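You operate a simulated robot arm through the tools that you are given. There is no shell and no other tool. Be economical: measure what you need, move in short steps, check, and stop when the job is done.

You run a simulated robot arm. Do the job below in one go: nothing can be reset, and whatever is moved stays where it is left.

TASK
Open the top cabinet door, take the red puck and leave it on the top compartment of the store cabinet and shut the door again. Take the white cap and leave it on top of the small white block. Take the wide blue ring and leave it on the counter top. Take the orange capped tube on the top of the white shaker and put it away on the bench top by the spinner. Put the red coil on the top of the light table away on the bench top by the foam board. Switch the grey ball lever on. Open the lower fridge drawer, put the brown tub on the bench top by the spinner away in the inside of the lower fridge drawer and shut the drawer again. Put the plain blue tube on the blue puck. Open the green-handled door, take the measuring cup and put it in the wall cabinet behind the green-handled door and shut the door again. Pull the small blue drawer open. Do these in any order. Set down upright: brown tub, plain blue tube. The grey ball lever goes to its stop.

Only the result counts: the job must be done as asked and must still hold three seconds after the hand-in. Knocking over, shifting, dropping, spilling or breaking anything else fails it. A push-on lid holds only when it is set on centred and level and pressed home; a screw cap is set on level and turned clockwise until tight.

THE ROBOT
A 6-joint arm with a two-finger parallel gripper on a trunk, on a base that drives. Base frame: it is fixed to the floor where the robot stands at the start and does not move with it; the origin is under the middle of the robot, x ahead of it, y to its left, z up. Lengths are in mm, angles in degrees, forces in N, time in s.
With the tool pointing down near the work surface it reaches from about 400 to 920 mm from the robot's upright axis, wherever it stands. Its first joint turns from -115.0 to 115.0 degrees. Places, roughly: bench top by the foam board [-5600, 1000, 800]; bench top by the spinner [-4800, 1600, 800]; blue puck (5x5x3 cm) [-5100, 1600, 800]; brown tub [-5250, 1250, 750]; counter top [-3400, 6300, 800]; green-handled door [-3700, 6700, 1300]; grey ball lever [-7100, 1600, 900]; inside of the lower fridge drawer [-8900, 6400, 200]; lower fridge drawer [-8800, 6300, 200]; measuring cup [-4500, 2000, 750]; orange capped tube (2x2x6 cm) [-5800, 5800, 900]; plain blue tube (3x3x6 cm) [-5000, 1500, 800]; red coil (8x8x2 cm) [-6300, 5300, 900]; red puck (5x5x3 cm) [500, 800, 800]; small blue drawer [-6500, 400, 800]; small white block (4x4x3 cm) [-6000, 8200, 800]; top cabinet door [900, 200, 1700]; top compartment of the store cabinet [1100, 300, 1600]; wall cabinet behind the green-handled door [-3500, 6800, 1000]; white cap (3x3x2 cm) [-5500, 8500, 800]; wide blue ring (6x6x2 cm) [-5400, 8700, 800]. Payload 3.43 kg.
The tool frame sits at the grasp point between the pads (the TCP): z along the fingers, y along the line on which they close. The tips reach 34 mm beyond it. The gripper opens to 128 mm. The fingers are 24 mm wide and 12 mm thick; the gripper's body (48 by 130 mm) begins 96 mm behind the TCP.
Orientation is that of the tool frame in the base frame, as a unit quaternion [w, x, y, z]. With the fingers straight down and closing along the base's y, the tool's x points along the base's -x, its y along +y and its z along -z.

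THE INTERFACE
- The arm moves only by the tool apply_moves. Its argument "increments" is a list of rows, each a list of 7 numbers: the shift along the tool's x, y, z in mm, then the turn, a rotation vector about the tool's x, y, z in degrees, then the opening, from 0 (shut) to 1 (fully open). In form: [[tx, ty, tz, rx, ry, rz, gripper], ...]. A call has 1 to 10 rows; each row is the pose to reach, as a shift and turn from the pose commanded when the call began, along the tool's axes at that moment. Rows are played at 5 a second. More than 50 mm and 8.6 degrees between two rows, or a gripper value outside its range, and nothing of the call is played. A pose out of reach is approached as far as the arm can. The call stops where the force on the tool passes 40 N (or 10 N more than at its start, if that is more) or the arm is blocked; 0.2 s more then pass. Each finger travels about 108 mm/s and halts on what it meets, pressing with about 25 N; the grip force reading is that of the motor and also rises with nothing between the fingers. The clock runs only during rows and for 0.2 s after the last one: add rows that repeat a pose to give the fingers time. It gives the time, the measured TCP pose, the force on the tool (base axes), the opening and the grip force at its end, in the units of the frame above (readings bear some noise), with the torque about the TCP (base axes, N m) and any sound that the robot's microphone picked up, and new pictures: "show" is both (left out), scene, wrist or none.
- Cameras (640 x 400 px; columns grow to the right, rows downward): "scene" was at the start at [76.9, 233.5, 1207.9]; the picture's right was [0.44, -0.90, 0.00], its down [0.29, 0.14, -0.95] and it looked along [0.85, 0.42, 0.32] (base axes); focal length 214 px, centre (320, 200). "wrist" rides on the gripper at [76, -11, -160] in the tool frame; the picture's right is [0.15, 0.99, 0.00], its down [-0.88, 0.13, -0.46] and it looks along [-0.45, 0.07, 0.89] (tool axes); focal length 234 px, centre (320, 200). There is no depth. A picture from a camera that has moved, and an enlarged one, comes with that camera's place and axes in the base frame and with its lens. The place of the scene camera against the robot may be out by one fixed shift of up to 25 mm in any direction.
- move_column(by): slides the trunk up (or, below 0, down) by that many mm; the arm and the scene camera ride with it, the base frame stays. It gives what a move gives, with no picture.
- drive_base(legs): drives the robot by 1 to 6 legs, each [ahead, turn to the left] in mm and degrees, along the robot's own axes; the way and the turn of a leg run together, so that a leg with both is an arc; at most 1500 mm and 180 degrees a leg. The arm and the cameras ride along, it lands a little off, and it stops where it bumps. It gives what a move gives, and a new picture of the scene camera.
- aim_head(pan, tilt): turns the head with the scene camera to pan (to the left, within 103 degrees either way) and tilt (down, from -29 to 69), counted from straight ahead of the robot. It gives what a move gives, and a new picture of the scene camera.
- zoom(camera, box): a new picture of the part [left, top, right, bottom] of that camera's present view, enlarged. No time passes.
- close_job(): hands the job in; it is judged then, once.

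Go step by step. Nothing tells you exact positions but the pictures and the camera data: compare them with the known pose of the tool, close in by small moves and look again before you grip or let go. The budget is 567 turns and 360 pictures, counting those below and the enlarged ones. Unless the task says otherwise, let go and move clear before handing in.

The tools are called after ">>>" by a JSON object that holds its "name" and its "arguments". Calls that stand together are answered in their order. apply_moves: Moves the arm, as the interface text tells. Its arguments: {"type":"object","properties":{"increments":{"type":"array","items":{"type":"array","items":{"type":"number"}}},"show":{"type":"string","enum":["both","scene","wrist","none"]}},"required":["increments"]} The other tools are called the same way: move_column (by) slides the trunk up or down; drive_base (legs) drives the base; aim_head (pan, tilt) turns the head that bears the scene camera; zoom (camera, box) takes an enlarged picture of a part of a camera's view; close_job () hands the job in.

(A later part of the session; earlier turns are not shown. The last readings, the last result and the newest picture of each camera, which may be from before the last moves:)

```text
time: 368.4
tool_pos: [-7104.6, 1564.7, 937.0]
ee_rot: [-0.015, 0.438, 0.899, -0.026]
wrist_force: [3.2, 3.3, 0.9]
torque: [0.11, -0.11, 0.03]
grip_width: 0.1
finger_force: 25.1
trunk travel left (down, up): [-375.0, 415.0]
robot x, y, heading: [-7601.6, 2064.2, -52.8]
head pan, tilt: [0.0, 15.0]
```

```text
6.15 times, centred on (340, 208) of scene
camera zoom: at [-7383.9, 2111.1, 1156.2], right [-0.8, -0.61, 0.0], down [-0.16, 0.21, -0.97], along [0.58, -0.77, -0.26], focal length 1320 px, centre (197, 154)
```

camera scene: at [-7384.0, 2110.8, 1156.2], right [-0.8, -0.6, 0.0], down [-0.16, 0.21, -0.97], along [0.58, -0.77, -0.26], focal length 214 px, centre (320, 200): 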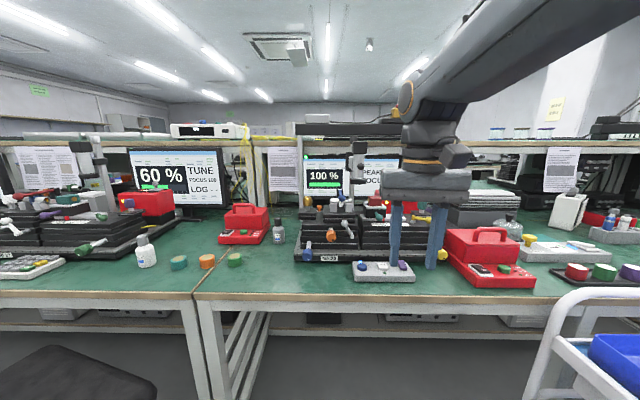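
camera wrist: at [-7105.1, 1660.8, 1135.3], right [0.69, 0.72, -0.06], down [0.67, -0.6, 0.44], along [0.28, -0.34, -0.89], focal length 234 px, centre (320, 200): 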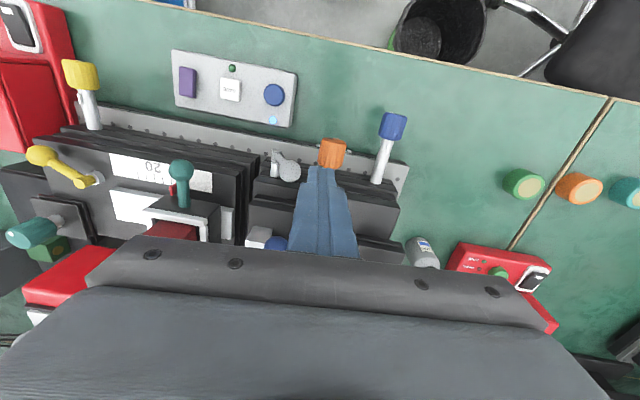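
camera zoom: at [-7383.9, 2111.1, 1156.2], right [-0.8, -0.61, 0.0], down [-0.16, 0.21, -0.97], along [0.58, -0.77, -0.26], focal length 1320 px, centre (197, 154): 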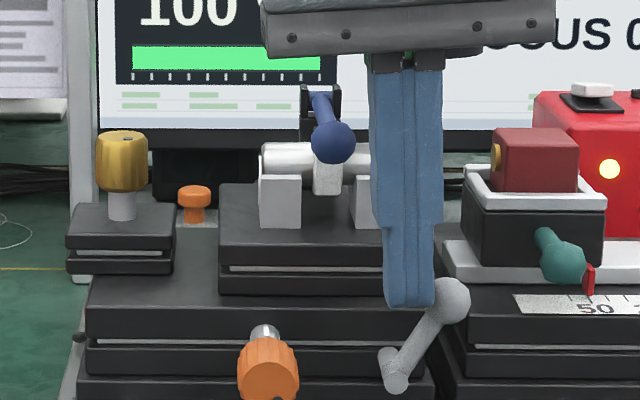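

The lever swings easily to the right. Continuing until it stops.

>>> {"name": "apply_moves", "arguments": {"increments": [[0, -5, 4, 0, 0, 0, 0], [0, -10, 9, 0, 0, 0, 0], [0, -15, 16, 0, 0, 0, 0]], "show": "none"}}

>>> {"name": "zoom", "arguments": {"camera": "scene", "box": [290, 175, 390, 240]}}

```text
time: 368.9
tool_pos: [-7105.8, 1564.0, 936.4]
ee_rot: [-0.008, 0.436, 0.9, -0.025]
wrist_force: [3.6, 13.1, 8.3]
torque: [0.27, -0.11, 0.05]
grip_width: 0.3
finger_force: 25.1
trunk travel left (down, up): [-375.0, 415.0]
robot x, y, heading: [-7603.1, 2063.1, -52.4]
head pan, tilt: [0.0, 15.0]
stopped in row 2: the force on the tool passed its limit at 46 N (the readings are from after the stop); the commanded pose is now the measured one
```

```text
6.15 times, centred on (340, 208) of scene
camera zoom: at [-7384.3, 2112.7, 1156.1], right [-0.79, -0.61, 0.0], down [-0.16, 0.2, -0.97], along [0.59, -0.77, -0.26], focal length 1320 px, centre (197, 154)
```

zoom: 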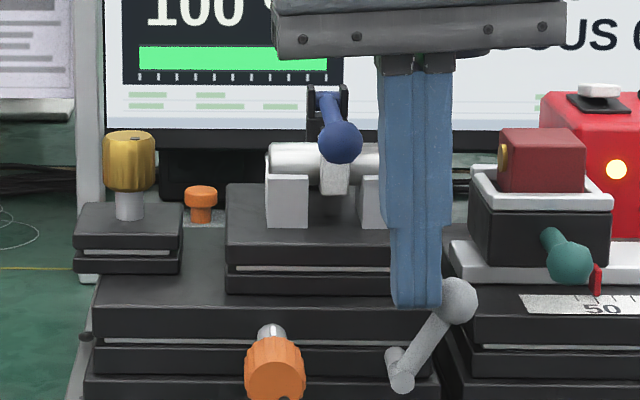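

The lever is at its right-hand stop. Retracting the fingers.

>>> {"name": "apply_moves", "arguments": {"increments": [[0, 8, 0, 0, 0, 0, 0], [0, 8, -40, 0, 0, 0, 0], [0, 8, -85, 0, 0, 0, 0.2], [40, 8, -100, 0, 0, 0, 0.3], [85, 8, -100, 0, 0, 0, 0.4], [130, 8, -100, 0, 0, 0, 0.5], [175, 8, -100, 0, 0, 0, 0.5], [220, 8, -80, 0, 0, 0, 0.5], [260, 8, -60, 0, 0, 0, 0.5]], "show": "none"}}

>>> {"name": "zoom", "arguments": {"camera": "scene", "box": [270, 160, 390, 240]}}

```text
time: 370.9
tool_pos: [-7257.6, 1773.7, 991.3]
ee_rot: [-0.009, 0.437, 0.899, -0.025]
wrist_force: [0.3, -1.0, -0.9]
torque: [0.05, 0.03, -0.03]
grip_width: 64.0
finger_force: 0.0
trunk travel left (down, up): [-375.0, 415.0]
robot x, y, heading: [-7602.6, 2062.0, -52.4]
head pan, tilt: [0.0, 15.0]
```

```text
5.00 times, centred on (330, 200) of scene
camera zoom: at [-7383.8, 2111.4, 1156.1], right [-0.79, -0.61, 0.0], down [-0.16, 0.21, -0.97], along [0.59, -0.77, -0.26], focal length 1072 px, centre (270, 200)
```

zoom: 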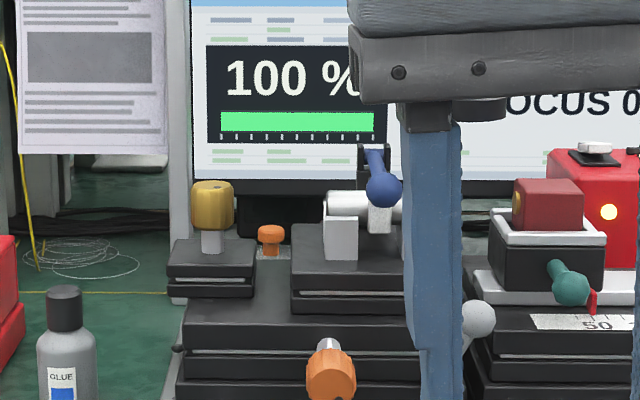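

Lever done. Next I'll do the fridge drawer; I need a way round the white bench, so I'll back out and drive up the aisle.

>>> {"name": "drive_base", "arguments": {"legs": [[-350, 0], [0, 92], [1500, 0], [1500, 0], [1300, 0]]}}

>>> {"name": "aim_head", "arguments": {"pan": 60, "tilt": 10}}

```text
time: 397.3
tool_pos: [-4195.5, 5426.4, 992.6]
ee_rot: [0.012, -0.363, 0.931, -0.024]
wrist_force: [-0.3, 0.0, -0.3]
torque: [0.02, -0.03, 0.0]
grip_width: 64.2
finger_force: 0.2
trunk travel left (down, up): [-375.0, 415.0]
robot x, y, heading: [-4456.5, 5057.2, 41.7]
head pan, tilt: [0.0, 15.0]
camera scene: at [-4511.8, 5273.4, 1156.2], right [0.67, -0.74, 0.0], down [-0.19, -0.17, -0.97], along [0.72, 0.64, -0.26], focal length 214 px, centre (320, 200)
```

scene: 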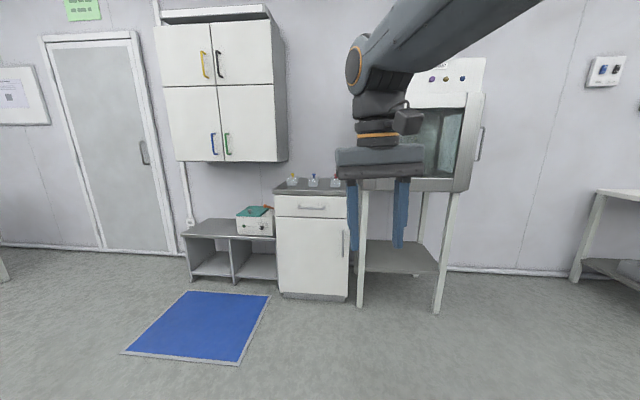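

```text
time: 398.6
tool_pos: [-4196.0, 5426.9, 992.3]
ee_rot: [0.012, -0.364, 0.931, -0.025]
wrist_force: [-0.4, -0.8, -0.4]
torque: [0.02, 0.01, -0.03]
grip_width: 64.0
finger_force: 0.0
trunk travel left (down, up): [-375.0, 415.0]
robot x, y, heading: [-4458.3, 5059.6, 41.9]
head pan, tilt: [60.0, 10.0]
camera scene: at [-4600.4, 5302.1, 1164.3], right [0.98, 0.2, 0.0], down [0.04, -0.17, -0.98], along [-0.2, 0.96, -0.17], focal length 214 px, centre (320, 200)
```

scene: 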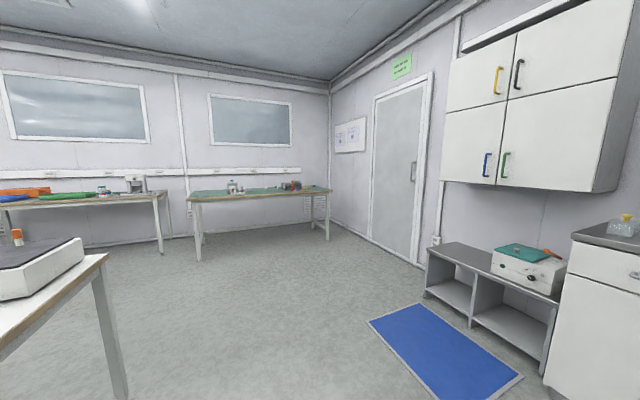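

I see the four-door wall cabinet; the green handle is on the lower right door, which is hinged on its right. I'll drive in front of it and open it first.

>>> {"name": "drive_base", "arguments": {"legs": [[0, 48.6], [1380, 0], [0, -52.2]]}}

>>> {"name": "aim_head", "arguments": {"pan": -10, "tilt": 5}}

```text
time: 410.1
tool_pos: [-4215.2, 6817.6, 993.1]
ee_rot: [0.011, -0.351, 0.936, -0.024]
wrist_force: [1.4, 0.1, -0.1]
torque: [0.02, 0.02, 0.01]
grip_width: 64.0
finger_force: 0.0
trunk travel left (down, up): [-375.0, 415.0]
robot x, y, heading: [-4485.3, 6458.4, 40.3]
head pan, tilt: [60.0, 10.0]
camera scene: at [-4623.4, 6704.9, 1164.3], right [0.98, 0.18, 0.0], down [0.03, -0.17, -0.98], along [-0.17, 0.97, -0.17], focal length 214 px, centre (320, 200)
```

scene: 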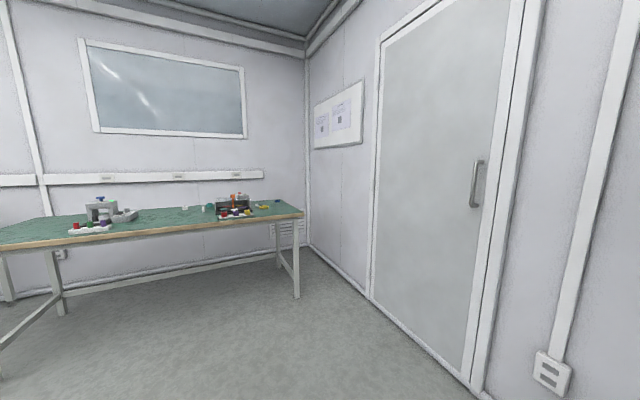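

```text
time: 411.5
tool_pos: [-4216.1, 6818.0, 992.3]
ee_rot: [0.011, -0.35, 0.936, -0.026]
wrist_force: [0.8, 0.8, 0.1]
torque: [0.03, -0.03, -0.01]
grip_width: 64.0
finger_force: 0.1
trunk travel left (down, up): [-375.0, 415.0]
robot x, y, heading: [-4489.1, 6458.8, 39.8]
head pan, tilt: [-10.0, 5.0]
camera scene: at [-4527.6, 6659.7, 1172.4], right [0.5, -0.86, 0.0], down [-0.08, -0.04, -1.0], along [0.86, 0.5, -0.09], focal length 214 px, centre (320, 200)
```

scene: 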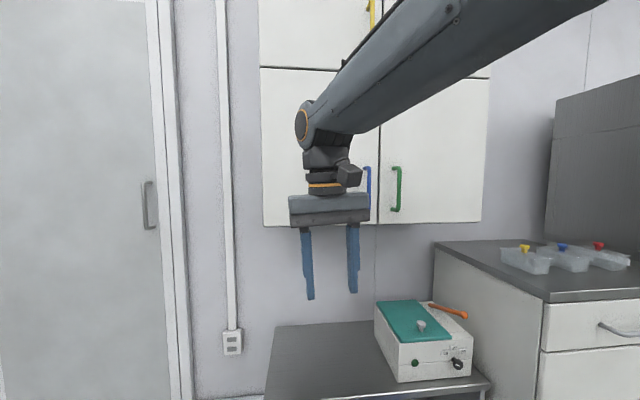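

The green handle is at about [-3797, 6792, 1145]. I'll lower the trunk so the forearm slopes up, then pitch the tool horizontal.

>>> {"name": "move_column", "arguments": {"by": -320}}

>>> {"name": "apply_moves", "arguments": {"increments": [[-15, 0, -45, 0, -8.5, 0, 0.5], [-30, 0, -90, 0, -17, 0, 0.5], [-45, 0, -135, 0, -25.5, 0, 0.5], [-60, 0, -180, 0, -34, 0, 0.5], [-75, 0, -225, 0, -42.5, 0, 0.5], [-90, 0, -270, 0, -51, 0, 0.5], [-105, 0, -315, 0, -59.5, 0, 0.5], [-120, 0, -360, 0, -68, 0, 0.5], [-135, 0, -405, 0, -76.5, 0, 0.5], [-150, 0, -450, 0, -85, 0, 0.5]], "show": "wrist"}}

```text
time: 414.7
tool_pos: [-4156.3, 6867.8, 672.6]
ee_rot: [0.011, -0.35, 0.936, -0.025]
wrist_force: [0.0, 0.4, -0.1]
torque: [0.03, -0.01, 0.04]
grip_width: 64.3
finger_force: 0.0
trunk travel left (down, up): [-55.0, 735.0]
robot x, y, heading: [-4489.2, 6459.7, 40.6]
head pan, tilt: [-10.0, 5.0]
```

```text
time: 416.9
tool_pos: [-4050.4, 7015.8, 1140.4]
ee_rot: [0.642, -0.274, 0.682, 0.218]
wrist_force: [1.6, -0.4, 1.2]
torque: [0.0, -0.02, -0.04]
grip_width: 64.1
finger_force: 0.0
out of reach, approached as far as the arm can: row 1, 2, 3, 4, 5, 6, 7, 8, 9, 10
trunk travel left (down, up): [-55.0, 735.0]
robot x, y, heading: [-4488.7, 6461.6, 40.2]
head pan, tilt: [-10.0, 5.0]
camera wrist: at [-4164.9, 6896.6, 1078.5], right [-0.65, 0.73, -0.2], down [-0.41, -0.11, 0.91], along [0.64, 0.67, 0.37], focal length 234 px, centre (320, 200)
```

wrist: 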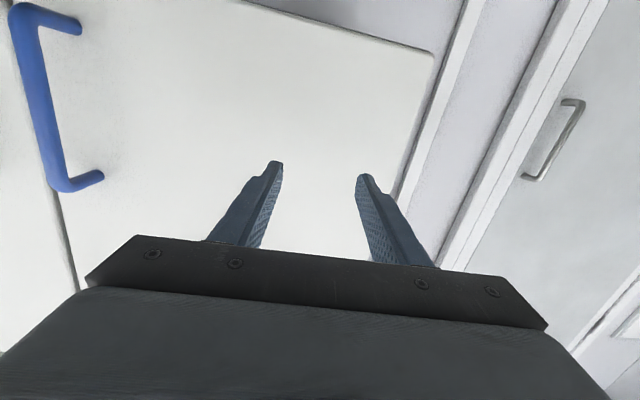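

Blue handle in view; the green one is further to the right. Shifting right about 300 mm.

>>> {"name": "apply_moves", "arguments": {"increments": [[0, -20, -40, 0, 0, 0, 0.5], [0, -65, -50, 0, 0, 0, 0.5], [0, -112, -50, 0, 0, 0, 0.5], [0, -160, -50, 0, 0, 0, 0.5], [0, -208, -50, 0, 0, 0, 0.5], [0, -256, -50, 0, 0, 0, 0.5], [0, -300, -50, 0, 0, 0, 0.5]], "show": "wrist"}}

```text
time: 418.5
tool_pos: [-3883.1, 6752.6, 1167.6]
ee_rot: [0.641, -0.276, 0.683, 0.218]
wrist_force: [-0.4, 0.0, -0.4]
torque: [0.01, -0.01, -0.01]
grip_width: 63.7
finger_force: 0.1
out of reach, approached as far as the arm can: row 1, 2, 3, 4, 5, 6, 7
trunk travel left (down, up): [-55.0, 735.0]
robot x, y, heading: [-4488.9, 6457.2, 40.1]
head pan, tilt: [-10.0, 5.0]
camera wrist: at [-3998.1, 6634.1, 1105.8], right [-0.65, 0.73, -0.2], down [-0.41, -0.11, 0.91], along [0.64, 0.67, 0.37], focal length 234 px, centre (320, 200)
```

wrist: 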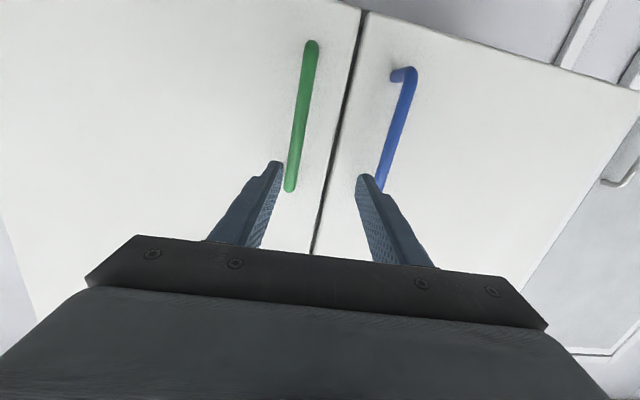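

Green handle at about [-3797, 6790], z 1057–1200. Aligning and approaching.

>>> {"name": "apply_moves", "arguments": {"increments": [[10, -14, 0, 0, 0, 0, 0.5], [25, -27, 15, 0, 0, 0, 0.5], [25, -27, 50, 0, 0, 0, 0.5]], "show": "wrist"}}

```text
time: 419.3
tool_pos: [-3830.1, 6764.3, 1138.2]
ee_rot: [0.641, -0.274, 0.682, 0.219]
wrist_force: [0.0, 0.0, -0.2]
torque: [-0.03, 0.02, -0.01]
grip_width: 64.1
finger_force: 0.0
trunk travel left (down, up): [-55.0, 735.0]
robot x, y, heading: [-4488.3, 6459.8, 40.4]
head pan, tilt: [-10.0, 5.0]
camera wrist: at [-3944.7, 6645.8, 1076.4], right [-0.65, 0.73, -0.2], down [-0.41, -0.11, 0.91], along [0.64, 0.67, 0.37], focal length 234 px, centre (320, 200)
```

wrist: 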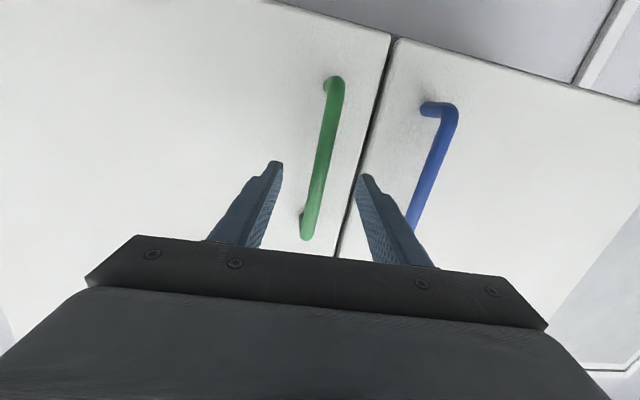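

>>> {"name": "apply_moves", "arguments": {"increments": [[0, -2, 15, 0, 0, 0, 0.5], [0, -3, 30, 0, 0, 0, 0.5], [0, -3, 30, 0, 0, 0, 0.25], [0, -3, 30, 0, 0, 0, 0.05], [0, -3, 30, 0, 0, 0, 0.05]], "show": "wrist"}}

```text
time: 420.5
tool_pos: [-3806.3, 6783.4, 1136.2]
ee_rot: [0.641, -0.275, 0.682, 0.22]
wrist_force: [-6.4, 5.2, -1.1]
torque: [0.78, 0.9, 0.03]
grip_width: 14.9
finger_force: 45.0
trunk travel left (down, up): [-55.0, 735.0]
robot x, y, heading: [-4488.8, 6460.7, 40.3]
head pan, tilt: [-10.0, 5.0]
camera wrist: at [-3920.8, 6664.6, 1074.2], right [-0.65, 0.73, -0.2], down [-0.4, -0.12, 0.91], along [0.64, 0.67, 0.37], focal length 234 px, centre (320, 200)
```

wrist: 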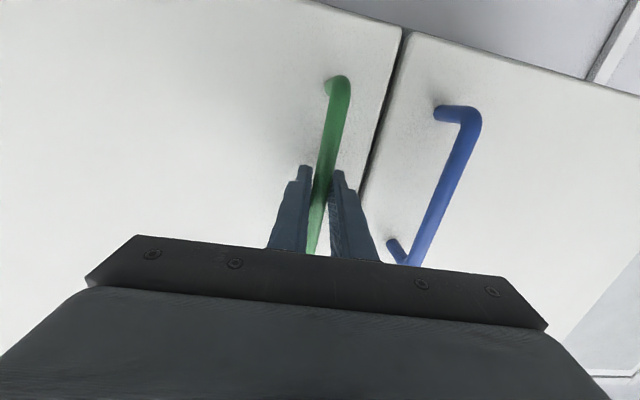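

Gripped. Pulling the door open along its arc.

>>> {"name": "apply_moves", "arguments": {"increments": [[1.3, -1.8, -15.5, 0, 0, 0, 0.05], [2.7, -4, -31, 0, 0, 0, 0.05], [4.1, -7, -46, 0, 0, 0, 0.05], [5.6, -10.4, -61, 0, 0, 0, 0.05], [7, -15, -76, 0, 0, 0, 0.05], [8.5, -19.6, -91, 0, 0, 0, 0.05], [10, -25, -105, 0, 0, 0, 0.05], [11.4, -31.4, -119.7, 0, 0, 0, 0.05]], "show": "none"}}

```text
time: 422.3
tool_pos: [-3874.4, 6685.6, 1136.9]
ee_rot: [0.64, -0.276, 0.683, 0.221]
wrist_force: [-7.7, 3.4, -0.3]
torque: [0.74, 0.99, 0.03]
grip_width: 14.4
finger_force: 45.1
trunk travel left (down, up): [-55.0, 735.0]
robot x, y, heading: [-4486.5, 6462.1, 40.2]
head pan, tilt: [-10.0, 5.0]
stopped in row 8: the force on the tool passed its limit at 43 N (the readings are from after the stop); the commanded pose is now the measured one
```

>>> {"name": "apply_moves", "arguments": {"increments": [[1.4, -5, -14, 0, 0, 0, 0.05], [2.8, -11, -27.4, 0, 0, 0, 0.05], [4.3, -18.5, -41, 0, 0, 0, 0.05], [5.8, -26.5, -54, 0, 0, 0, 0.05], [7.3, -35.5, -66, 0, 0, 0, 0.05], [8.8, -44.5, -78.6, 0, 0, 0, 0.05], [10.2, -54.5, -90, 0, 0, 0, 0.05], [11.7, -64.4, -101.4, 0, 0, 0, 0.05], [13.2, -75.5, -112, 0, 0, 0, 0.05]], "show": "none"}}

```text
time: 423.0
tool_pos: [-3886.0, 6653.3, 1136.6]
ee_rot: [0.637, -0.277, 0.684, 0.222]
wrist_force: [-6.7, 1.0, -1.9]
torque: [0.78, 0.91, 0.01]
grip_width: 14.7
finger_force: 44.9
out of reach, approached as far as the arm can: row 2, 3
trunk travel left (down, up): [-55.0, 735.0]
robot x, y, heading: [-4490.6, 6456.4, 40.6]
head pan, tilt: [-10.0, 5.0]
stopped in row 3: the force on the tool passed its limit at 42 N (the readings are from after the stop); the commanded pose is now the measured one
```

The arm is getting folded too close. I'll release the handle, back the base off, and then push the door further from its inner side.

>>> {"name": "apply_moves", "arguments": {"increments": [[0, 0, 0, 0, 0, 0, 0.3], [0, 0, 0, 0, 0, 0, 0.4], [0, 0, 0, 0, 0, 0, 0.4]], "show": "none"}}

>>> {"name": "drive_base", "arguments": {"legs": [[-200, 0]]}}

>>> {"name": "apply_moves", "arguments": {"increments": [[0, 0, 0, 0, 0, 0, 0.3]], "show": "wrist"}}

```text
time: 423.8
tool_pos: [-3886.1, 6652.2, 1135.8]
ee_rot: [0.637, -0.277, 0.684, 0.221]
wrist_force: [-1.5, 0.6, 0.2]
torque: [0.03, 0.02, -0.03]
grip_width: 51.3
finger_force: 0.1
trunk travel left (down, up): [-55.0, 735.0]
robot x, y, heading: [-4487.8, 6457.4, 40.4]
head pan, tilt: [-10.0, 5.0]
```

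```text
time: 425.4
tool_pos: [-4040.3, 6524.3, 1136.5]
ee_rot: [0.637, -0.278, 0.684, 0.222]
wrist_force: [0.4, 0.6, -0.1]
torque: [0.02, 0.02, 0.0]
grip_width: 51.2
finger_force: 0.0
trunk travel left (down, up): [-55.0, 735.0]
robot x, y, heading: [-4640.3, 6330.7, 40.4]
head pan, tilt: [-10.0, 5.0]
camera scene: at [-4613.2, 6587.8, 852.4], right [0.51, -0.86, 0.0], down [-0.08, -0.04, -1.0], along [0.86, 0.51, -0.09], focal length 214 px, centre (320, 200)
```

scene: 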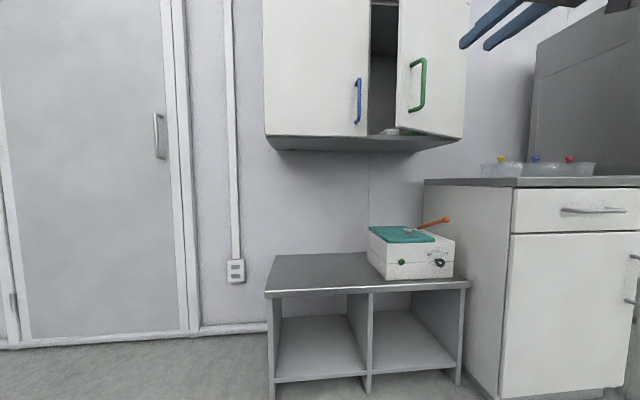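

```text
time: 425.8
tool_pos: [-4038.9, 6524.1, 1135.2]
ee_rot: [0.636, -0.279, 0.684, 0.222]
wrist_force: [-0.1, -0.7, -0.3]
torque: [-0.01, -0.01, 0.01]
grip_width: 38.2
finger_force: 0.1
trunk travel left (down, up): [-55.0, 735.0]
robot x, y, heading: [-4639.8, 6332.3, 40.7]
head pan, tilt: [-10.0, 5.0]
camera wrist: at [-4153.3, 6404.9, 1075.8], right [-0.66, 0.72, -0.2], down [-0.4, -0.12, 0.91], along [0.64, 0.68, 0.36], focal length 234 px, centre (320, 200)
```

wrist: 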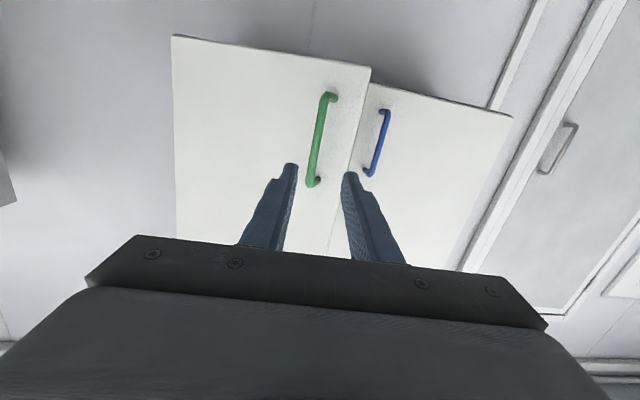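

The door is about 25° open. I'll bring the closed fingers around its free edge and sweep it wider from inside.

>>> {"name": "apply_moves", "arguments": {"increments": [[0, 45, 0, 0, 0, 0, 0.1], [0, 90, 0, 0, 0, 0, 0], [0, 128, 20, 0, 0, 0, 0], [0, 128, 65, 0, 0, 0, 0], [0, 128, 114, 0, 0, 0, 0]], "show": "wrist"}}

```text
time: 427.0
tool_pos: [-4023.5, 6698.6, 1127.0]
ee_rot: [0.637, -0.279, 0.685, 0.22]
wrist_force: [-0.1, 0.1, 0.5]
torque: [0.03, -0.01, -0.02]
grip_width: 0.2
finger_force: 25.3
out of reach, approached as far as the arm can: row 1, 2, 3, 4, 5
trunk travel left (down, up): [-55.0, 735.0]
robot x, y, heading: [-4641.0, 6327.9, 40.4]
head pan, tilt: [-10.0, 5.0]
camera wrist: at [-4137.9, 6578.3, 1065.7], right [-0.66, 0.72, -0.2], down [-0.4, -0.12, 0.91], along [0.64, 0.68, 0.36], focal length 234 px, centre (320, 200)
```

wrist: 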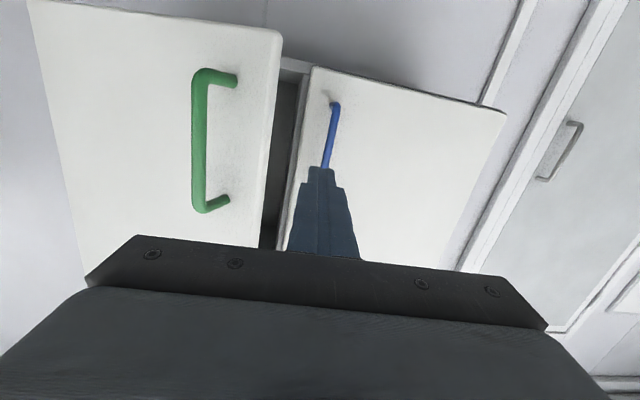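

>>> {"name": "apply_moves", "arguments": {"increments": [[0, 2, 35, 0, 0, 0, 0], [0, 2, 70, 0, 0, 0, 0], [0, 2, 98, 0, 0, 0, 0]], "show": "wrist"}}

```text
time: 427.8
tool_pos: [-3953.0, 6764.9, 1117.6]
ee_rot: [0.637, -0.279, 0.683, 0.223]
wrist_force: [-1.3, -0.5, -0.2]
torque: [-0.02, 0.03, 0.03]
grip_width: 0.3
finger_force: 25.3
trunk travel left (down, up): [-55.0, 735.0]
robot x, y, heading: [-4640.7, 6330.6, 40.4]
head pan, tilt: [-10.0, 5.0]
camera wrist: at [-4066.4, 6644.8, 1057.1], right [-0.66, 0.72, -0.2], down [-0.4, -0.12, 0.91], along [0.64, 0.68, 0.37], focal length 234 px, centre (320, 200)
```

wrist: 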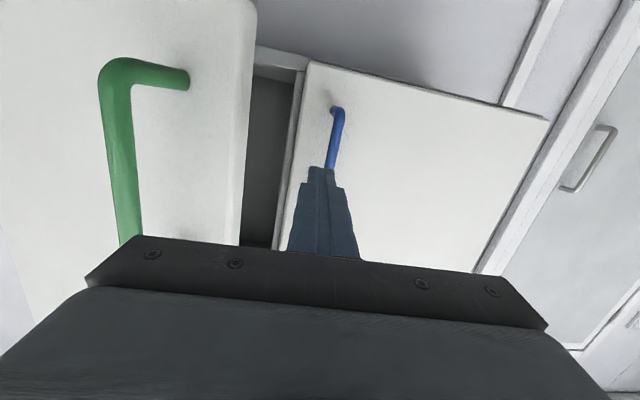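

>>> {"name": "apply_moves", "arguments": {"increments": [[0, -36, -25, 0, 0, 0, 0], [0, -72, -54, 0, 0, 0, 0], [0, -94, -84, 0, 0, 0, 0], [0, -116, -114, 0, 0, 0, 0], [0, -142, -139, 0, 0, 0, 0], [0, -169, -164, 0, 0, 0, 0], [0, -199, -184, 0, 0, 0, 0], [0, -230, -203, 0, 0, 0, 0]], "show": "wrist"}}

```text
time: 429.6
tool_pos: [-3950.2, 6462.4, 1148.5]
ee_rot: [0.637, -0.279, 0.684, 0.221]
wrist_force: [-0.5, 0.2, 0.3]
torque: [-0.01, 0.03, -0.03]
grip_width: 0.0
finger_force: 25.2
trunk travel left (down, up): [-55.0, 735.0]
robot x, y, heading: [-4638.6, 6330.9, 40.4]
head pan, tilt: [-10.0, 5.0]
camera wrist: at [-4064.2, 6342.1, 1088.1], right [-0.66, 0.72, -0.2], down [-0.4, -0.12, 0.91], along [0.64, 0.68, 0.37], focal length 234 px, centre (320, 200)
```

wrist: 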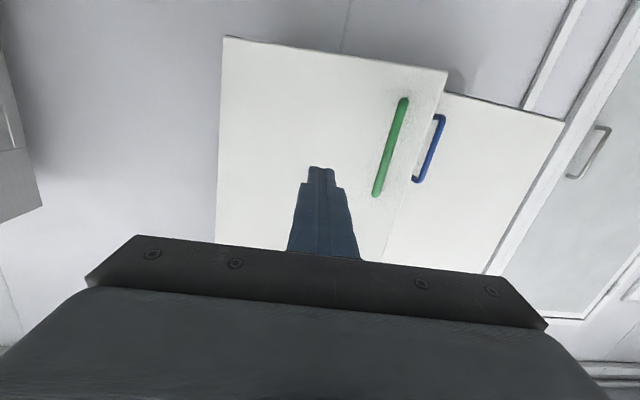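

The fingers passed outside the door, which is still about 20° open. I'll regrip the handle and pull further from this better distance.

>>> {"name": "apply_moves", "arguments": {"increments": [[0, 48, 0, 0, 0, 0, 0.2], [0, 98, 10, 0, 0, 0, 0.4], [5, 98, 55, 0, 0, 0, 0.4], [10, 98, 100, 0, 0, 0, 0.4], [10, 98, 125, 0, 0, 0, 0.4]], "show": "wrist"}}

```text
refused: row 2 steps farther than a row can; nothing moved
```

>>> {"name": "apply_moves", "arguments": {"increments": [[0, 48, 0, 0, 0, 0, 0.2], [0, 95, 5, 0, 0, 0, 0.4], [5, 98, 50, 0, 0, 0, 0.4], [10, 98, 95, 0, 0, 0, 0.4], [10, 98, 125, 0, 0, 0, 0.4]], "show": "wrist"}}

```text
time: 430.8
tool_pos: [-3921.8, 6615.1, 1122.8]
ee_rot: [0.637, -0.278, 0.684, 0.222]
wrist_force: [-0.1, 0.1, 0.9]
torque: [0.01, 0.0, -0.03]
grip_width: 51.1
finger_force: 0.1
trunk travel left (down, up): [-55.0, 735.0]
robot x, y, heading: [-4642.1, 6332.4, 40.5]
head pan, tilt: [-10.0, 5.0]
camera wrist: at [-4035.3, 6495.7, 1062.1], right [-0.66, 0.72, -0.2], down [-0.4, -0.12, 0.91], along [0.64, 0.68, 0.37], focal length 234 px, centre (320, 200)
```

wrist: 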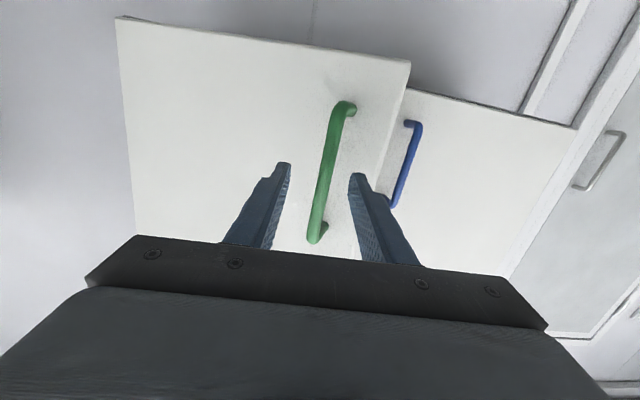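

>>> {"name": "apply_moves", "arguments": {"increments": [[0, 2, 22, 0, 0, 0, 0.4], [0, 3, 48, 0, 0, 0, 0.4], [0, 3, 48, 0, 0, 0, 0.2], [0, 3, 48, 0, 0, 0, 0.05], [0, 3, 48, 0, 0, 0, 0.05]], "show": "wrist"}}

```text
time: 432.0
tool_pos: [-3889.0, 6650.1, 1118.5]
ee_rot: [0.637, -0.279, 0.683, 0.223]
wrist_force: [-19.2, 7.7, -3.8]
torque: [1.13, 0.57, 0.17]
grip_width: 14.8
finger_force: 45.1
trunk travel left (down, up): [-55.0, 735.0]
robot x, y, heading: [-4641.1, 6327.4, 40.6]
head pan, tilt: [-10.0, 5.0]
camera wrist: at [-4003.4, 6529.3, 1057.8], right [-0.66, 0.72, -0.2], down [-0.4, -0.12, 0.91], along [0.63, 0.68, 0.36], focal length 234 px, centre (320, 200)
```

wrist: 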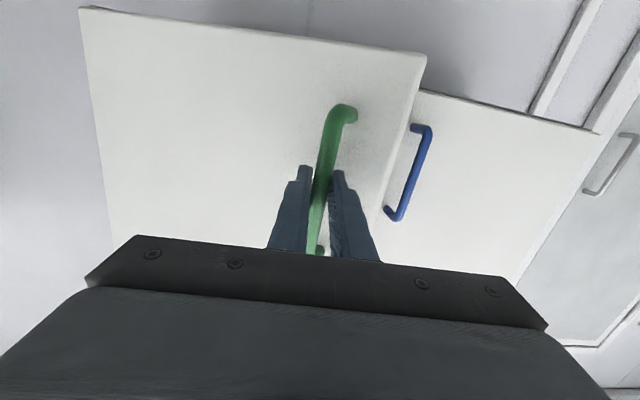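

Gripped; geometry fits a 25° opening. Continuing the pull along the arc.

>>> {"name": "apply_moves", "arguments": {"increments": [[1.3, -5, -13, 0, 0, 0, 0.05], [2.8, -13, -26.4, 0, 0, 0, 0.05], [4.3, -22, -39, 0, 0, 0, 0.05], [5.8, -31.7, -51.3, 0, 0, 0, 0.05], [7.2, -41.3, -63, 0, 0, 0, 0.05], [8.7, -52.3, -74.7, 0, 0, 0, 0.05], [10, -63, -85.2, 0, 0, 0, 0.05], [11.5, -74.8, -96, 0, 0, 0, 0.05], [13, -86.5, -106, 0, 0, 0, 0.05], [14.3, -99, -115, 0, 0, 0, 0.05]], "show": "none"}}

```text
time: 433.3
tool_pos: [-3906.1, 6565.4, 1118.3]
ee_rot: [0.638, -0.275, 0.684, 0.222]
wrist_force: [7.9, -0.5, 2.7]
torque: [1.06, 0.51, 0.21]
grip_width: 14.8
finger_force: 45.2
trunk travel left (down, up): [-55.0, 735.0]
robot x, y, heading: [-4638.3, 6330.0, 40.5]
head pan, tilt: [-10.0, 5.0]
stopped in row 6: the force on the tool passed its limit at 42 N (the readings are from after the stop); the commanded pose is now the measured one
```

>>> {"name": "apply_moves", "arguments": {"increments": [[0, 0, 0, -4, 0, 0, 0.05], [1.4, -10.8, -11, -7, 0, 0, 0.05], [2.8, -22.2, -21.2, -10, 0, 0, 0.05], [4.2, -34.2, -31.3, -13, 0, 0, 0.05], [5.6, -46.6, -40.5, -16, 0, 0, 0.05], [7, -59.6, -49, -19, 0, 0, 0.05], [8.3, -73, -57.7, -22, 0, 0, 0.05], [9.6, -86.6, -65, -24, 0, 0, 0.05], [10.8, -100, -72, -26, 0, 0, 0.05]], "show": "wrist"}}

```text
time: 435.4
tool_pos: [-3892.3, 6442.4, 1118.6]
ee_rot: [0.561, -0.409, 0.619, 0.367]
wrist_force: [13.7, 4.3, -1.6]
torque: [0.86, 0.04, -0.22]
grip_width: 13.8
finger_force: 44.8
trunk travel left (down, up): [-55.0, 735.0]
robot x, y, heading: [-4639.9, 6334.3, 40.2]
head pan, tilt: [-10.0, 5.0]
stopped in row 9: the force on the tool passed its limit at 44 N (the readings are from after the stop); the commanded pose is now the measured one
camera wrist: at [-3947.2, 6286.4, 1058.4], right [-0.91, 0.38, -0.15], down [-0.27, -0.28, 0.92], along [0.3, 0.88, 0.36], focal length 234 px, centre (320, 200)
```

wrist: 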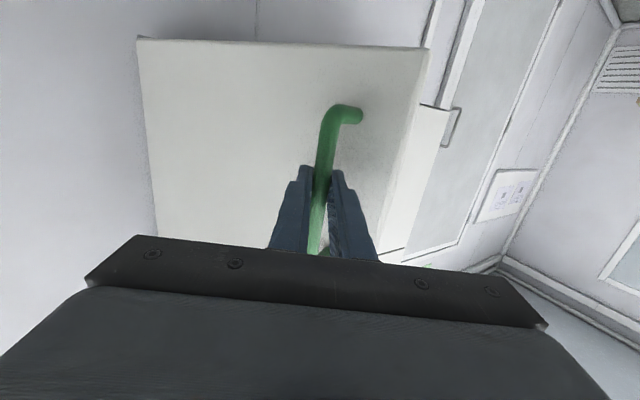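

The door is at about 60°. Continuing toward 80°.

>>> {"name": "apply_moves", "arguments": {"increments": [[0, 0, 0, -3, 0, 0, 0.05], [1.3, -10, -11.8, -6, 0, 0, 0.05], [2.5, -20.4, -23, -9, 0, 0, 0.05], [3.6, -31.5, -34.2, -12, 0, 0, 0.05], [4.8, -43.3, -44.8, -15, 0, 0, 0.05], [5.8, -55, -54.5, -18, 0, 0, 0.05], [6.9, -67.6, -64, -20, 0, 0, 0.05], [7.8, -80.5, -72.7, -22, 0, 0, 0.05], [8.7, -93.7, -80.9, -24, 0, 0, 0.05]], "show": "wrist"}}

```text
time: 436.1
tool_pos: [-3886.4, 6426.3, 1116.6]
ee_rot: [0.54, -0.44, 0.593, 0.405]
wrist_force: [6.3, 1.9, -2.4]
torque: [-0.01, -0.6, 0.01]
grip_width: 13.6
finger_force: 45.4
out of reach, approached as far as the arm can: row 3
trunk travel left (down, up): [-55.0, 735.0]
robot x, y, heading: [-4639.2, 6328.5, 40.1]
head pan, tilt: [-10.0, 5.0]
stopped in row 3: the force on the tool passed its limit at 57 N (the readings are from after the stop); the commanded pose is now the measured one
camera wrist: at [-3924.3, 6265.2, 1055.3], right [-0.95, 0.27, -0.14], down [-0.23, -0.32, 0.92], along [0.2, 0.91, 0.37], focal length 234 px, centre (320, 200)
```

wrist: 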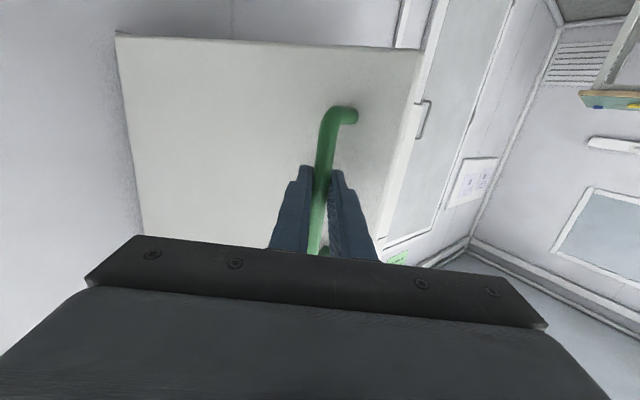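

The door is at about 63°, near the arm's limit here. I'll release, back off, and then widen it from inside.

>>> {"name": "apply_moves", "arguments": {"increments": [[0, 0, 0, 0, 0, 0, 0.3], [0, 0, 0, 0, 0, 0, 0.4], [0, 0, -40, 0, 0, 0, 0.4], [0, 0, -80, 5, 0, 0, 0.4], [0, 0, -100, 12, 0, 0, 0.2], [0, 0, -100, 20, 0, 0, 0], [0, 0, -100, 28, 0, 0, 0]], "show": "wrist"}}

>>> {"name": "drive_base", "arguments": {"legs": [[-260, 0]]}}

```text
time: 437.7
tool_pos: [-3890.0, 6309.7, 1169.1]
ee_rot: [0.63, -0.296, 0.674, 0.249]
wrist_force: [0.2, 0.4, 0.0]
torque: [0.06, 0.0, 0.03]
grip_width: 0.0
finger_force: 25.7
out of reach, approached as far as the arm can: row 3, 4, 5, 6, 7
trunk travel left (down, up): [-55.0, 735.0]
robot x, y, heading: [-4638.9, 6329.1, 40.2]
head pan, tilt: [-10.0, 5.0]
camera wrist: at [-3995.9, 6183.1, 1107.8], right [-0.71, 0.68, -0.18], down [-0.38, -0.16, 0.91], along [0.59, 0.72, 0.37], focal length 234 px, centre (320, 200)
```

wrist: 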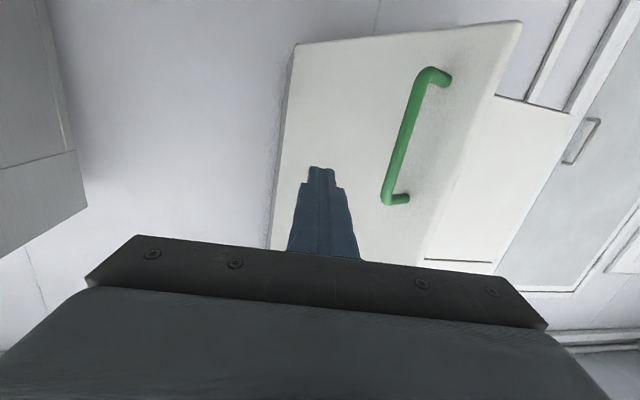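

```text
time: 439.6
tool_pos: [-4089.2, 6143.2, 1169.2]
ee_rot: [0.629, -0.298, 0.673, 0.25]
wrist_force: [-0.2, 0.0, -0.4]
torque: [-0.01, -0.01, 0.01]
grip_width: 0.0
finger_force: 24.7
trunk travel left (down, up): [-55.0, 735.0]
robot x, y, heading: [-4838.7, 6161.8, 40.6]
head pan, tilt: [-10.0, 5.0]
camera scene: at [-4812.3, 6418.0, 852.4], right [0.51, -0.86, 0.0], down [-0.08, -0.04, -1.0], along [0.86, 0.51, -0.09], focal length 214 px, centre (320, 200)
```

scene: 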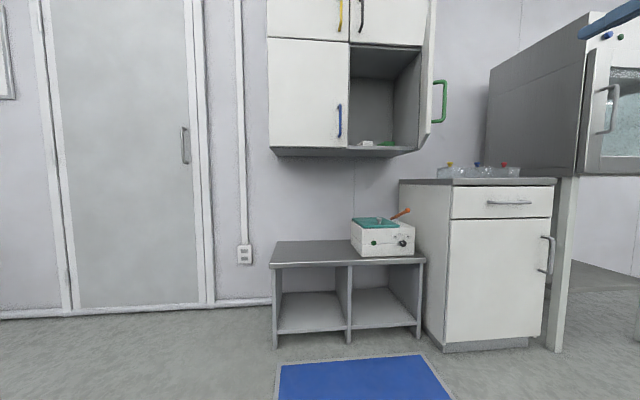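

>>> {"name": "zoom", "arguments": {"camera": "scene", "box": [330, 30, 460, 165]}}

```text
2.96 times, centred on (395, 98) of scene
camera zoom: at [-4812.3, 6418.0, 852.4], right [0.51, -0.86, 0.0], down [-0.08, -0.04, -1.0], along [0.86, 0.51, -0.09], focal length 636 px, centre (98, 504)
```

zoom: 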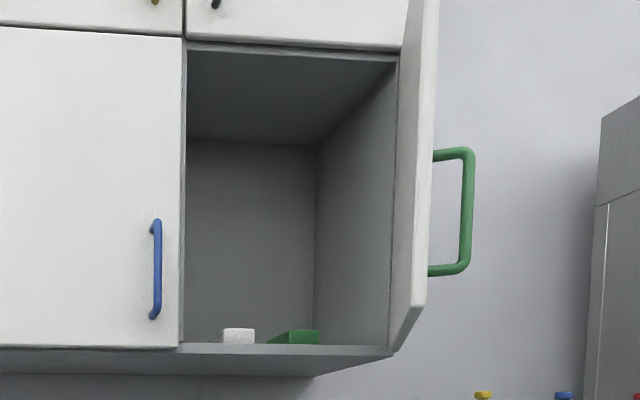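

The door is open well past 65°. I'll raise the head to see what's on the compartment floor.

>>> {"name": "move_column", "arguments": {"by": 400}}

>>> {"name": "aim_head", "arguments": {"pan": -10, "tilt": 10}}

>>> {"name": "zoom", "arguments": {"camera": "scene", "box": [310, 100, 470, 230]}}

```text
time: 443.4
tool_pos: [-4156.0, 6086.5, 1569.7]
ee_rot: [0.629, -0.298, 0.673, 0.249]
wrist_force: [-0.8, -0.6, -0.3]
torque: [-0.02, 0.03, -0.04]
grip_width: 0.0
finger_force: 24.6
trunk travel left (down, up): [-455.0, 335.0]
robot x, y, heading: [-4835.3, 6156.4, 40.5]
head pan, tilt: [-10.0, 5.0]
```

```text
time: 444.1
tool_pos: [-4156.6, 6084.6, 1570.1]
ee_rot: [0.628, -0.299, 0.673, 0.25]
wrist_force: [-0.3, -0.2, -0.4]
torque: [0.02, 0.02, 0.01]
grip_width: 0.2
finger_force: 25.3
trunk travel left (down, up): [-455.0, 335.0]
robot x, y, heading: [-4840.0, 6158.3, 40.5]
head pan, tilt: [-10.0, 10.0]
camera scene: at [-4895.8, 6346.1, 1244.4], right [0.51, -0.86, 0.0], down [-0.15, -0.09, -0.98], along [0.85, 0.5, -0.17], focal length 214 px, centre (320, 200)
```

scene: 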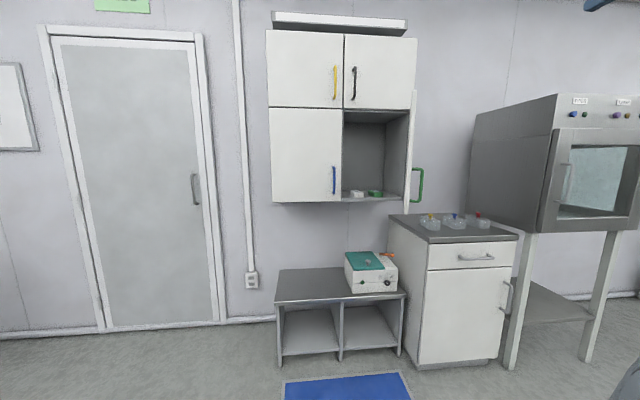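

```text
3.08 times, centred on (390, 165) of scene
camera zoom: at [-4895.8, 6346.1, 1244.4], right [0.51, -0.86, 0.0], down [-0.15, -0.09, -0.98], along [0.85, 0.5, -0.17], focal length 660 px, centre (105, 308)
```

zoom: 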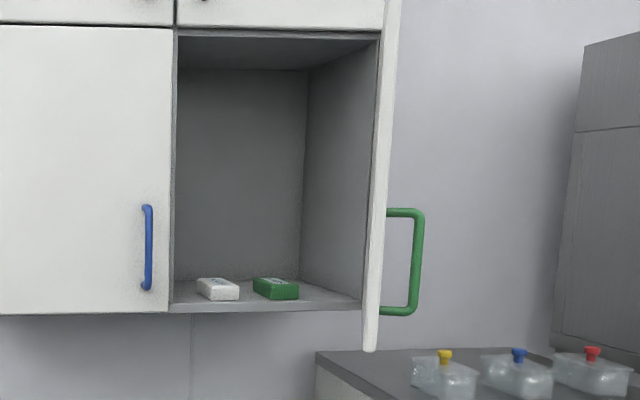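

Two small boxes sit on the compartment floor. I'll move in and use the wrist camera to measure the free space.

>>> {"name": "apply_moves", "arguments": {"increments": [[20, 0, -10, 0, 8, 0, 0], [40, 0, -20, 0, 16, 0, 0], [60, 0, -30, 0, 24, 0, 0], [80, 0, -40, 0, 32, 0, 0], [100, 0, -40, 0, 40, 0, 0], [130, 30, -40, 0, 40, 0, 0], [160, 60, -40, 0, 40, 0, 0], [180, 100, -40, 0, 40, 0, 0], [200, 140, -40, 0, 40, 0, 0], [200, 180, -40, 0, 40, 0, 0]], "show": "none"}}

>>> {"name": "drive_base", "arguments": {"legs": [[300, 0]]}}

>>> {"name": "apply_moves", "arguments": {"increments": [[0, 0, 0, 0, 0, 0, 0]], "show": "wrist"}}

```text
time: 446.3
tool_pos: [-4319.0, 6167.8, 1367.0]
ee_rot: [0.36, -0.366, 0.848, 0.133]
wrist_force: [0.4, -1.4, 0.4]
torque: [0.07, 0.05, 0.06]
grip_width: 0.0
finger_force: 25.0
out of reach, approached as far as the arm can: row 1, 2, 3, 4, 5, 6
trunk travel left (down, up): [-455.0, 335.0]
robot x, y, heading: [-4838.4, 6159.4, 40.1]
head pan, tilt: [-10.0, 10.0]
```

```text
time: 448.3
tool_pos: [-4092.7, 6359.6, 1366.8]
ee_rot: [0.361, -0.364, 0.848, 0.132]
wrist_force: [0.0, 0.5, 0.9]
torque: [0.0, 0.0, -0.03]
grip_width: 0.0
finger_force: 25.5
trunk travel left (down, up): [-455.0, 335.0]
robot x, y, heading: [-4609.5, 6353.3, 40.4]
head pan, tilt: [-10.0, 10.0]
camera scene: at [-4669.2, 6539.5, 1244.4], right [0.51, -0.86, 0.0], down [-0.15, -0.09, -0.98], along [0.85, 0.5, -0.17], focal length 214 px, centre (320, 200)
```

scene: 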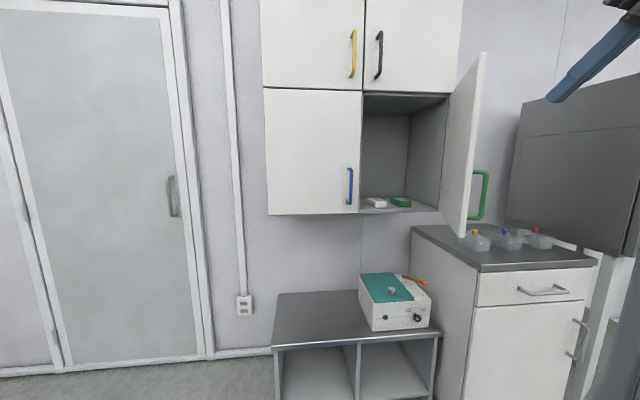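

```text
time: 448.7
tool_pos: [-4093.8, 6359.1, 1366.7]
ee_rot: [0.361, -0.365, 0.848, 0.133]
wrist_force: [-0.2, -0.2, 0.3]
torque: [0.01, 0.02, -0.01]
grip_width: 0.3
finger_force: 25.9
trunk travel left (down, up): [-455.0, 335.0]
robot x, y, heading: [-4612.4, 6355.0, 40.6]
head pan, tilt: [-10.0, 10.0]
camera wrist: at [-4203.5, 6234.7, 1426.2], right [-0.78, 0.62, -0.14], down [0.09, 0.33, 0.94], along [0.63, 0.72, -0.31], focal length 234 px, centre (320, 200)
```

wrist: 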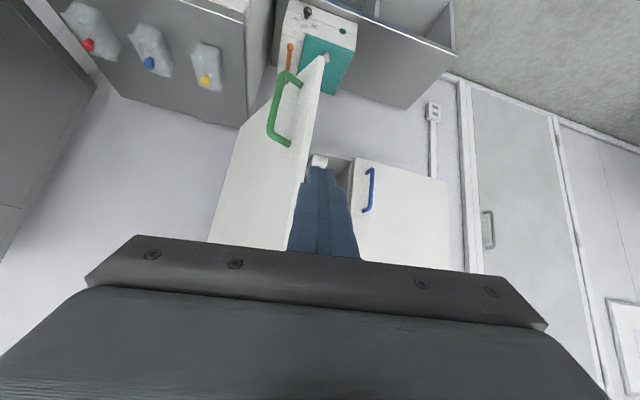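

>>> {"name": "zoom", "arguments": {"camera": "scene", "box": [350, 170, 450, 230]}}

```text
6.40 times, centred on (400, 200) of scene
camera zoom: at [-4669.2, 6539.5, 1244.3], right [0.51, -0.86, 0.0], down [-0.15, -0.09, -0.98], along [0.85, 0.5, -0.17], focal length 1373 px, centre (-192, 200)
```

zoom: 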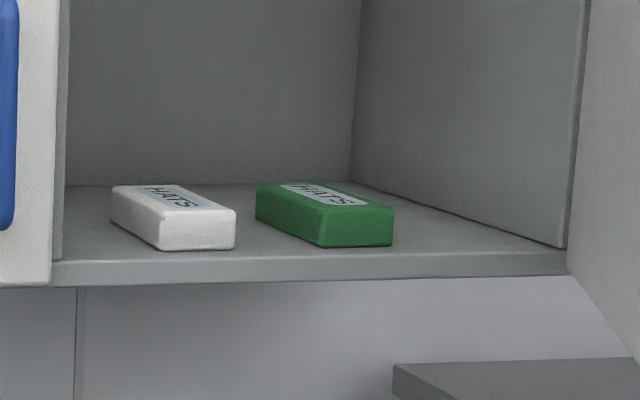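

There's about 130 mm free right of the green box. Now I'll fold the arm and go for the orange capped tube on the shaker, from the north side of the white bench.

>>> {"name": "drive_base", "arguments": {"legs": [[-300, 0]]}}

>>> {"name": "apply_moves", "arguments": {"increments": [[20, 0, 25, 0, 8.3, 0, 0.3], [40, 0, 50, 0, 16.6, 0, 0.5], [60, 0, 75, 0, 25, 0, 0.5], [80, 0, 100, 0, 33.3, 0, 0.5], [100, 0, 125, 0, 41.6, 0, 0.5], [120, 0, 150, 0, 50, 0, 0.5]], "show": "none"}}

>>> {"name": "move_column", "arguments": {"by": -80}}

>>> {"name": "drive_base", "arguments": {"legs": [[0, 99.3], [1064, 0], [0, 83], [640, 0], [0, 85]]}}

>>> {"name": "aim_head", "arguments": {"pan": 0, "tilt": 25}}

```text
time: 450.8
tool_pos: [-4327.7, 6159.8, 1368.2]
ee_rot: [0.362, -0.364, 0.848, 0.134]
wrist_force: [0.1, 0.5, 0.2]
torque: [-0.03, 0.01, 0.0]
grip_width: 0.0
finger_force: 25.4
trunk travel left (down, up): [-455.0, 335.0]
robot x, y, heading: [-4849.8, 6151.3, 40.6]
head pan, tilt: [-10.0, 10.0]
camera scene: at [-4904.2, 6339.2, 1244.3], right [0.51, -0.86, 0.0], down [-0.15, -0.09, -0.98], along [0.85, 0.5, -0.17], focal length 214 px, centre (320, 200)
```

scene: 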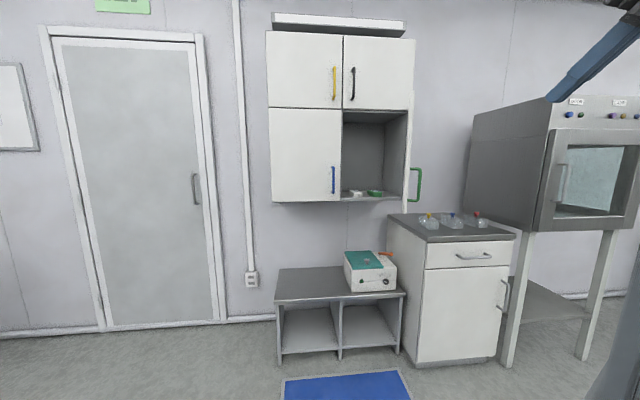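

```text
time: 452.2
tool_pos: [-4308.2, 6168.2, 1175.6]
ee_rot: [-0.032, -0.387, 0.921, -0.034]
wrist_force: [-1.3, -0.2, 0.7]
torque: [-0.02, -0.06, 0.02]
grip_width: 64.3
finger_force: 0.0
trunk travel left (down, up): [-455.0, 335.0]
robot x, y, heading: [-4845.6, 6153.8, 40.5]
head pan, tilt: [-10.0, 10.0]
```

```text
time: 453.3
tool_pos: [-4308.2, 6169.7, 1096.1]
ee_rot: [-0.031, -0.386, 0.921, -0.033]
wrist_force: [0.7, 0.4, -0.1]
torque: [-0.01, 0.02, 0.02]
grip_width: 63.8
finger_force: 0.1
trunk travel left (down, up): [-375.0, 415.0]
robot x, y, heading: [-4850.8, 6155.7, 40.6]
head pan, tilt: [-10.0, 10.0]
```

```text
time: 473.2
tool_pos: [-6091.9, 5817.2, 1096.1]
ee_rot: [-0.046, 0.378, 0.924, -0.002]
wrist_force: [-0.1, 0.1, 0.0]
torque: [0.01, 0.03, -0.03]
grip_width: 64.0
finger_force: 0.0
trunk travel left (down, up): [-375.0, 415.0]
robot x, y, heading: [-6107.7, 6356.1, -49.7]
head pan, tilt: [-10.0, 10.0]
camera scene: at [-5905.3, 6407.0, 1164.3], right [-0.86, -0.51, 0.0], down [-0.09, 0.15, -0.98], along [0.5, -0.85, -0.17], focal length 214 px, centre (320, 200)
```

scene: 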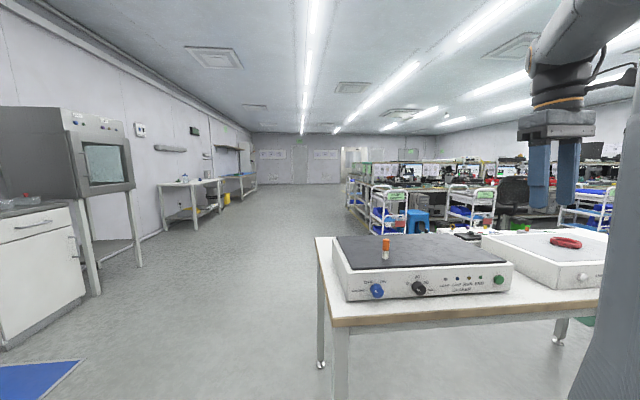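

```text
time: 474.0
tool_pos: [-6091.4, 5817.4, 1096.6]
ee_rot: [-0.046, 0.378, 0.925, -0.002]
wrist_force: [0.0, -0.5, -0.1]
torque: [-0.02, -0.01, 0.04]
grip_width: 64.1
finger_force: 0.0
trunk travel left (down, up): [-375.0, 415.0]
robot x, y, heading: [-6107.2, 6356.2, -49.4]
head pan, tilt: [0.0, 25.0]
camera scene: at [-5892.6, 6417.0, 1140.0], right [-0.76, -0.65, 0.0], down [-0.27, 0.32, -0.91], along [0.59, -0.69, -0.42], focal length 214 px, centre (320, 200)
```

scene: 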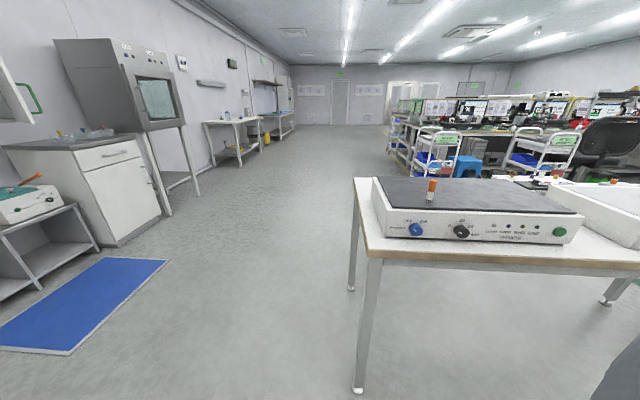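

The orange tube stands on the white shaker's dark plate. I'll bring the wrist camera over it.

>>> {"name": "apply_moves", "arguments": {"increments": [[-20, 45, 0, -1, -2, 0, 0.5], [-40, 90, 0, -2, -4.8, 0, 0.5], [-60, 135, 0, -2.3, -4.8, 0, 0.5], [-70, 175, 30, -2.3, -4.8, 0, 0.5]], "show": "wrist"}}

```text
refused: row 4 steps farther than a row can; nothing moved
```

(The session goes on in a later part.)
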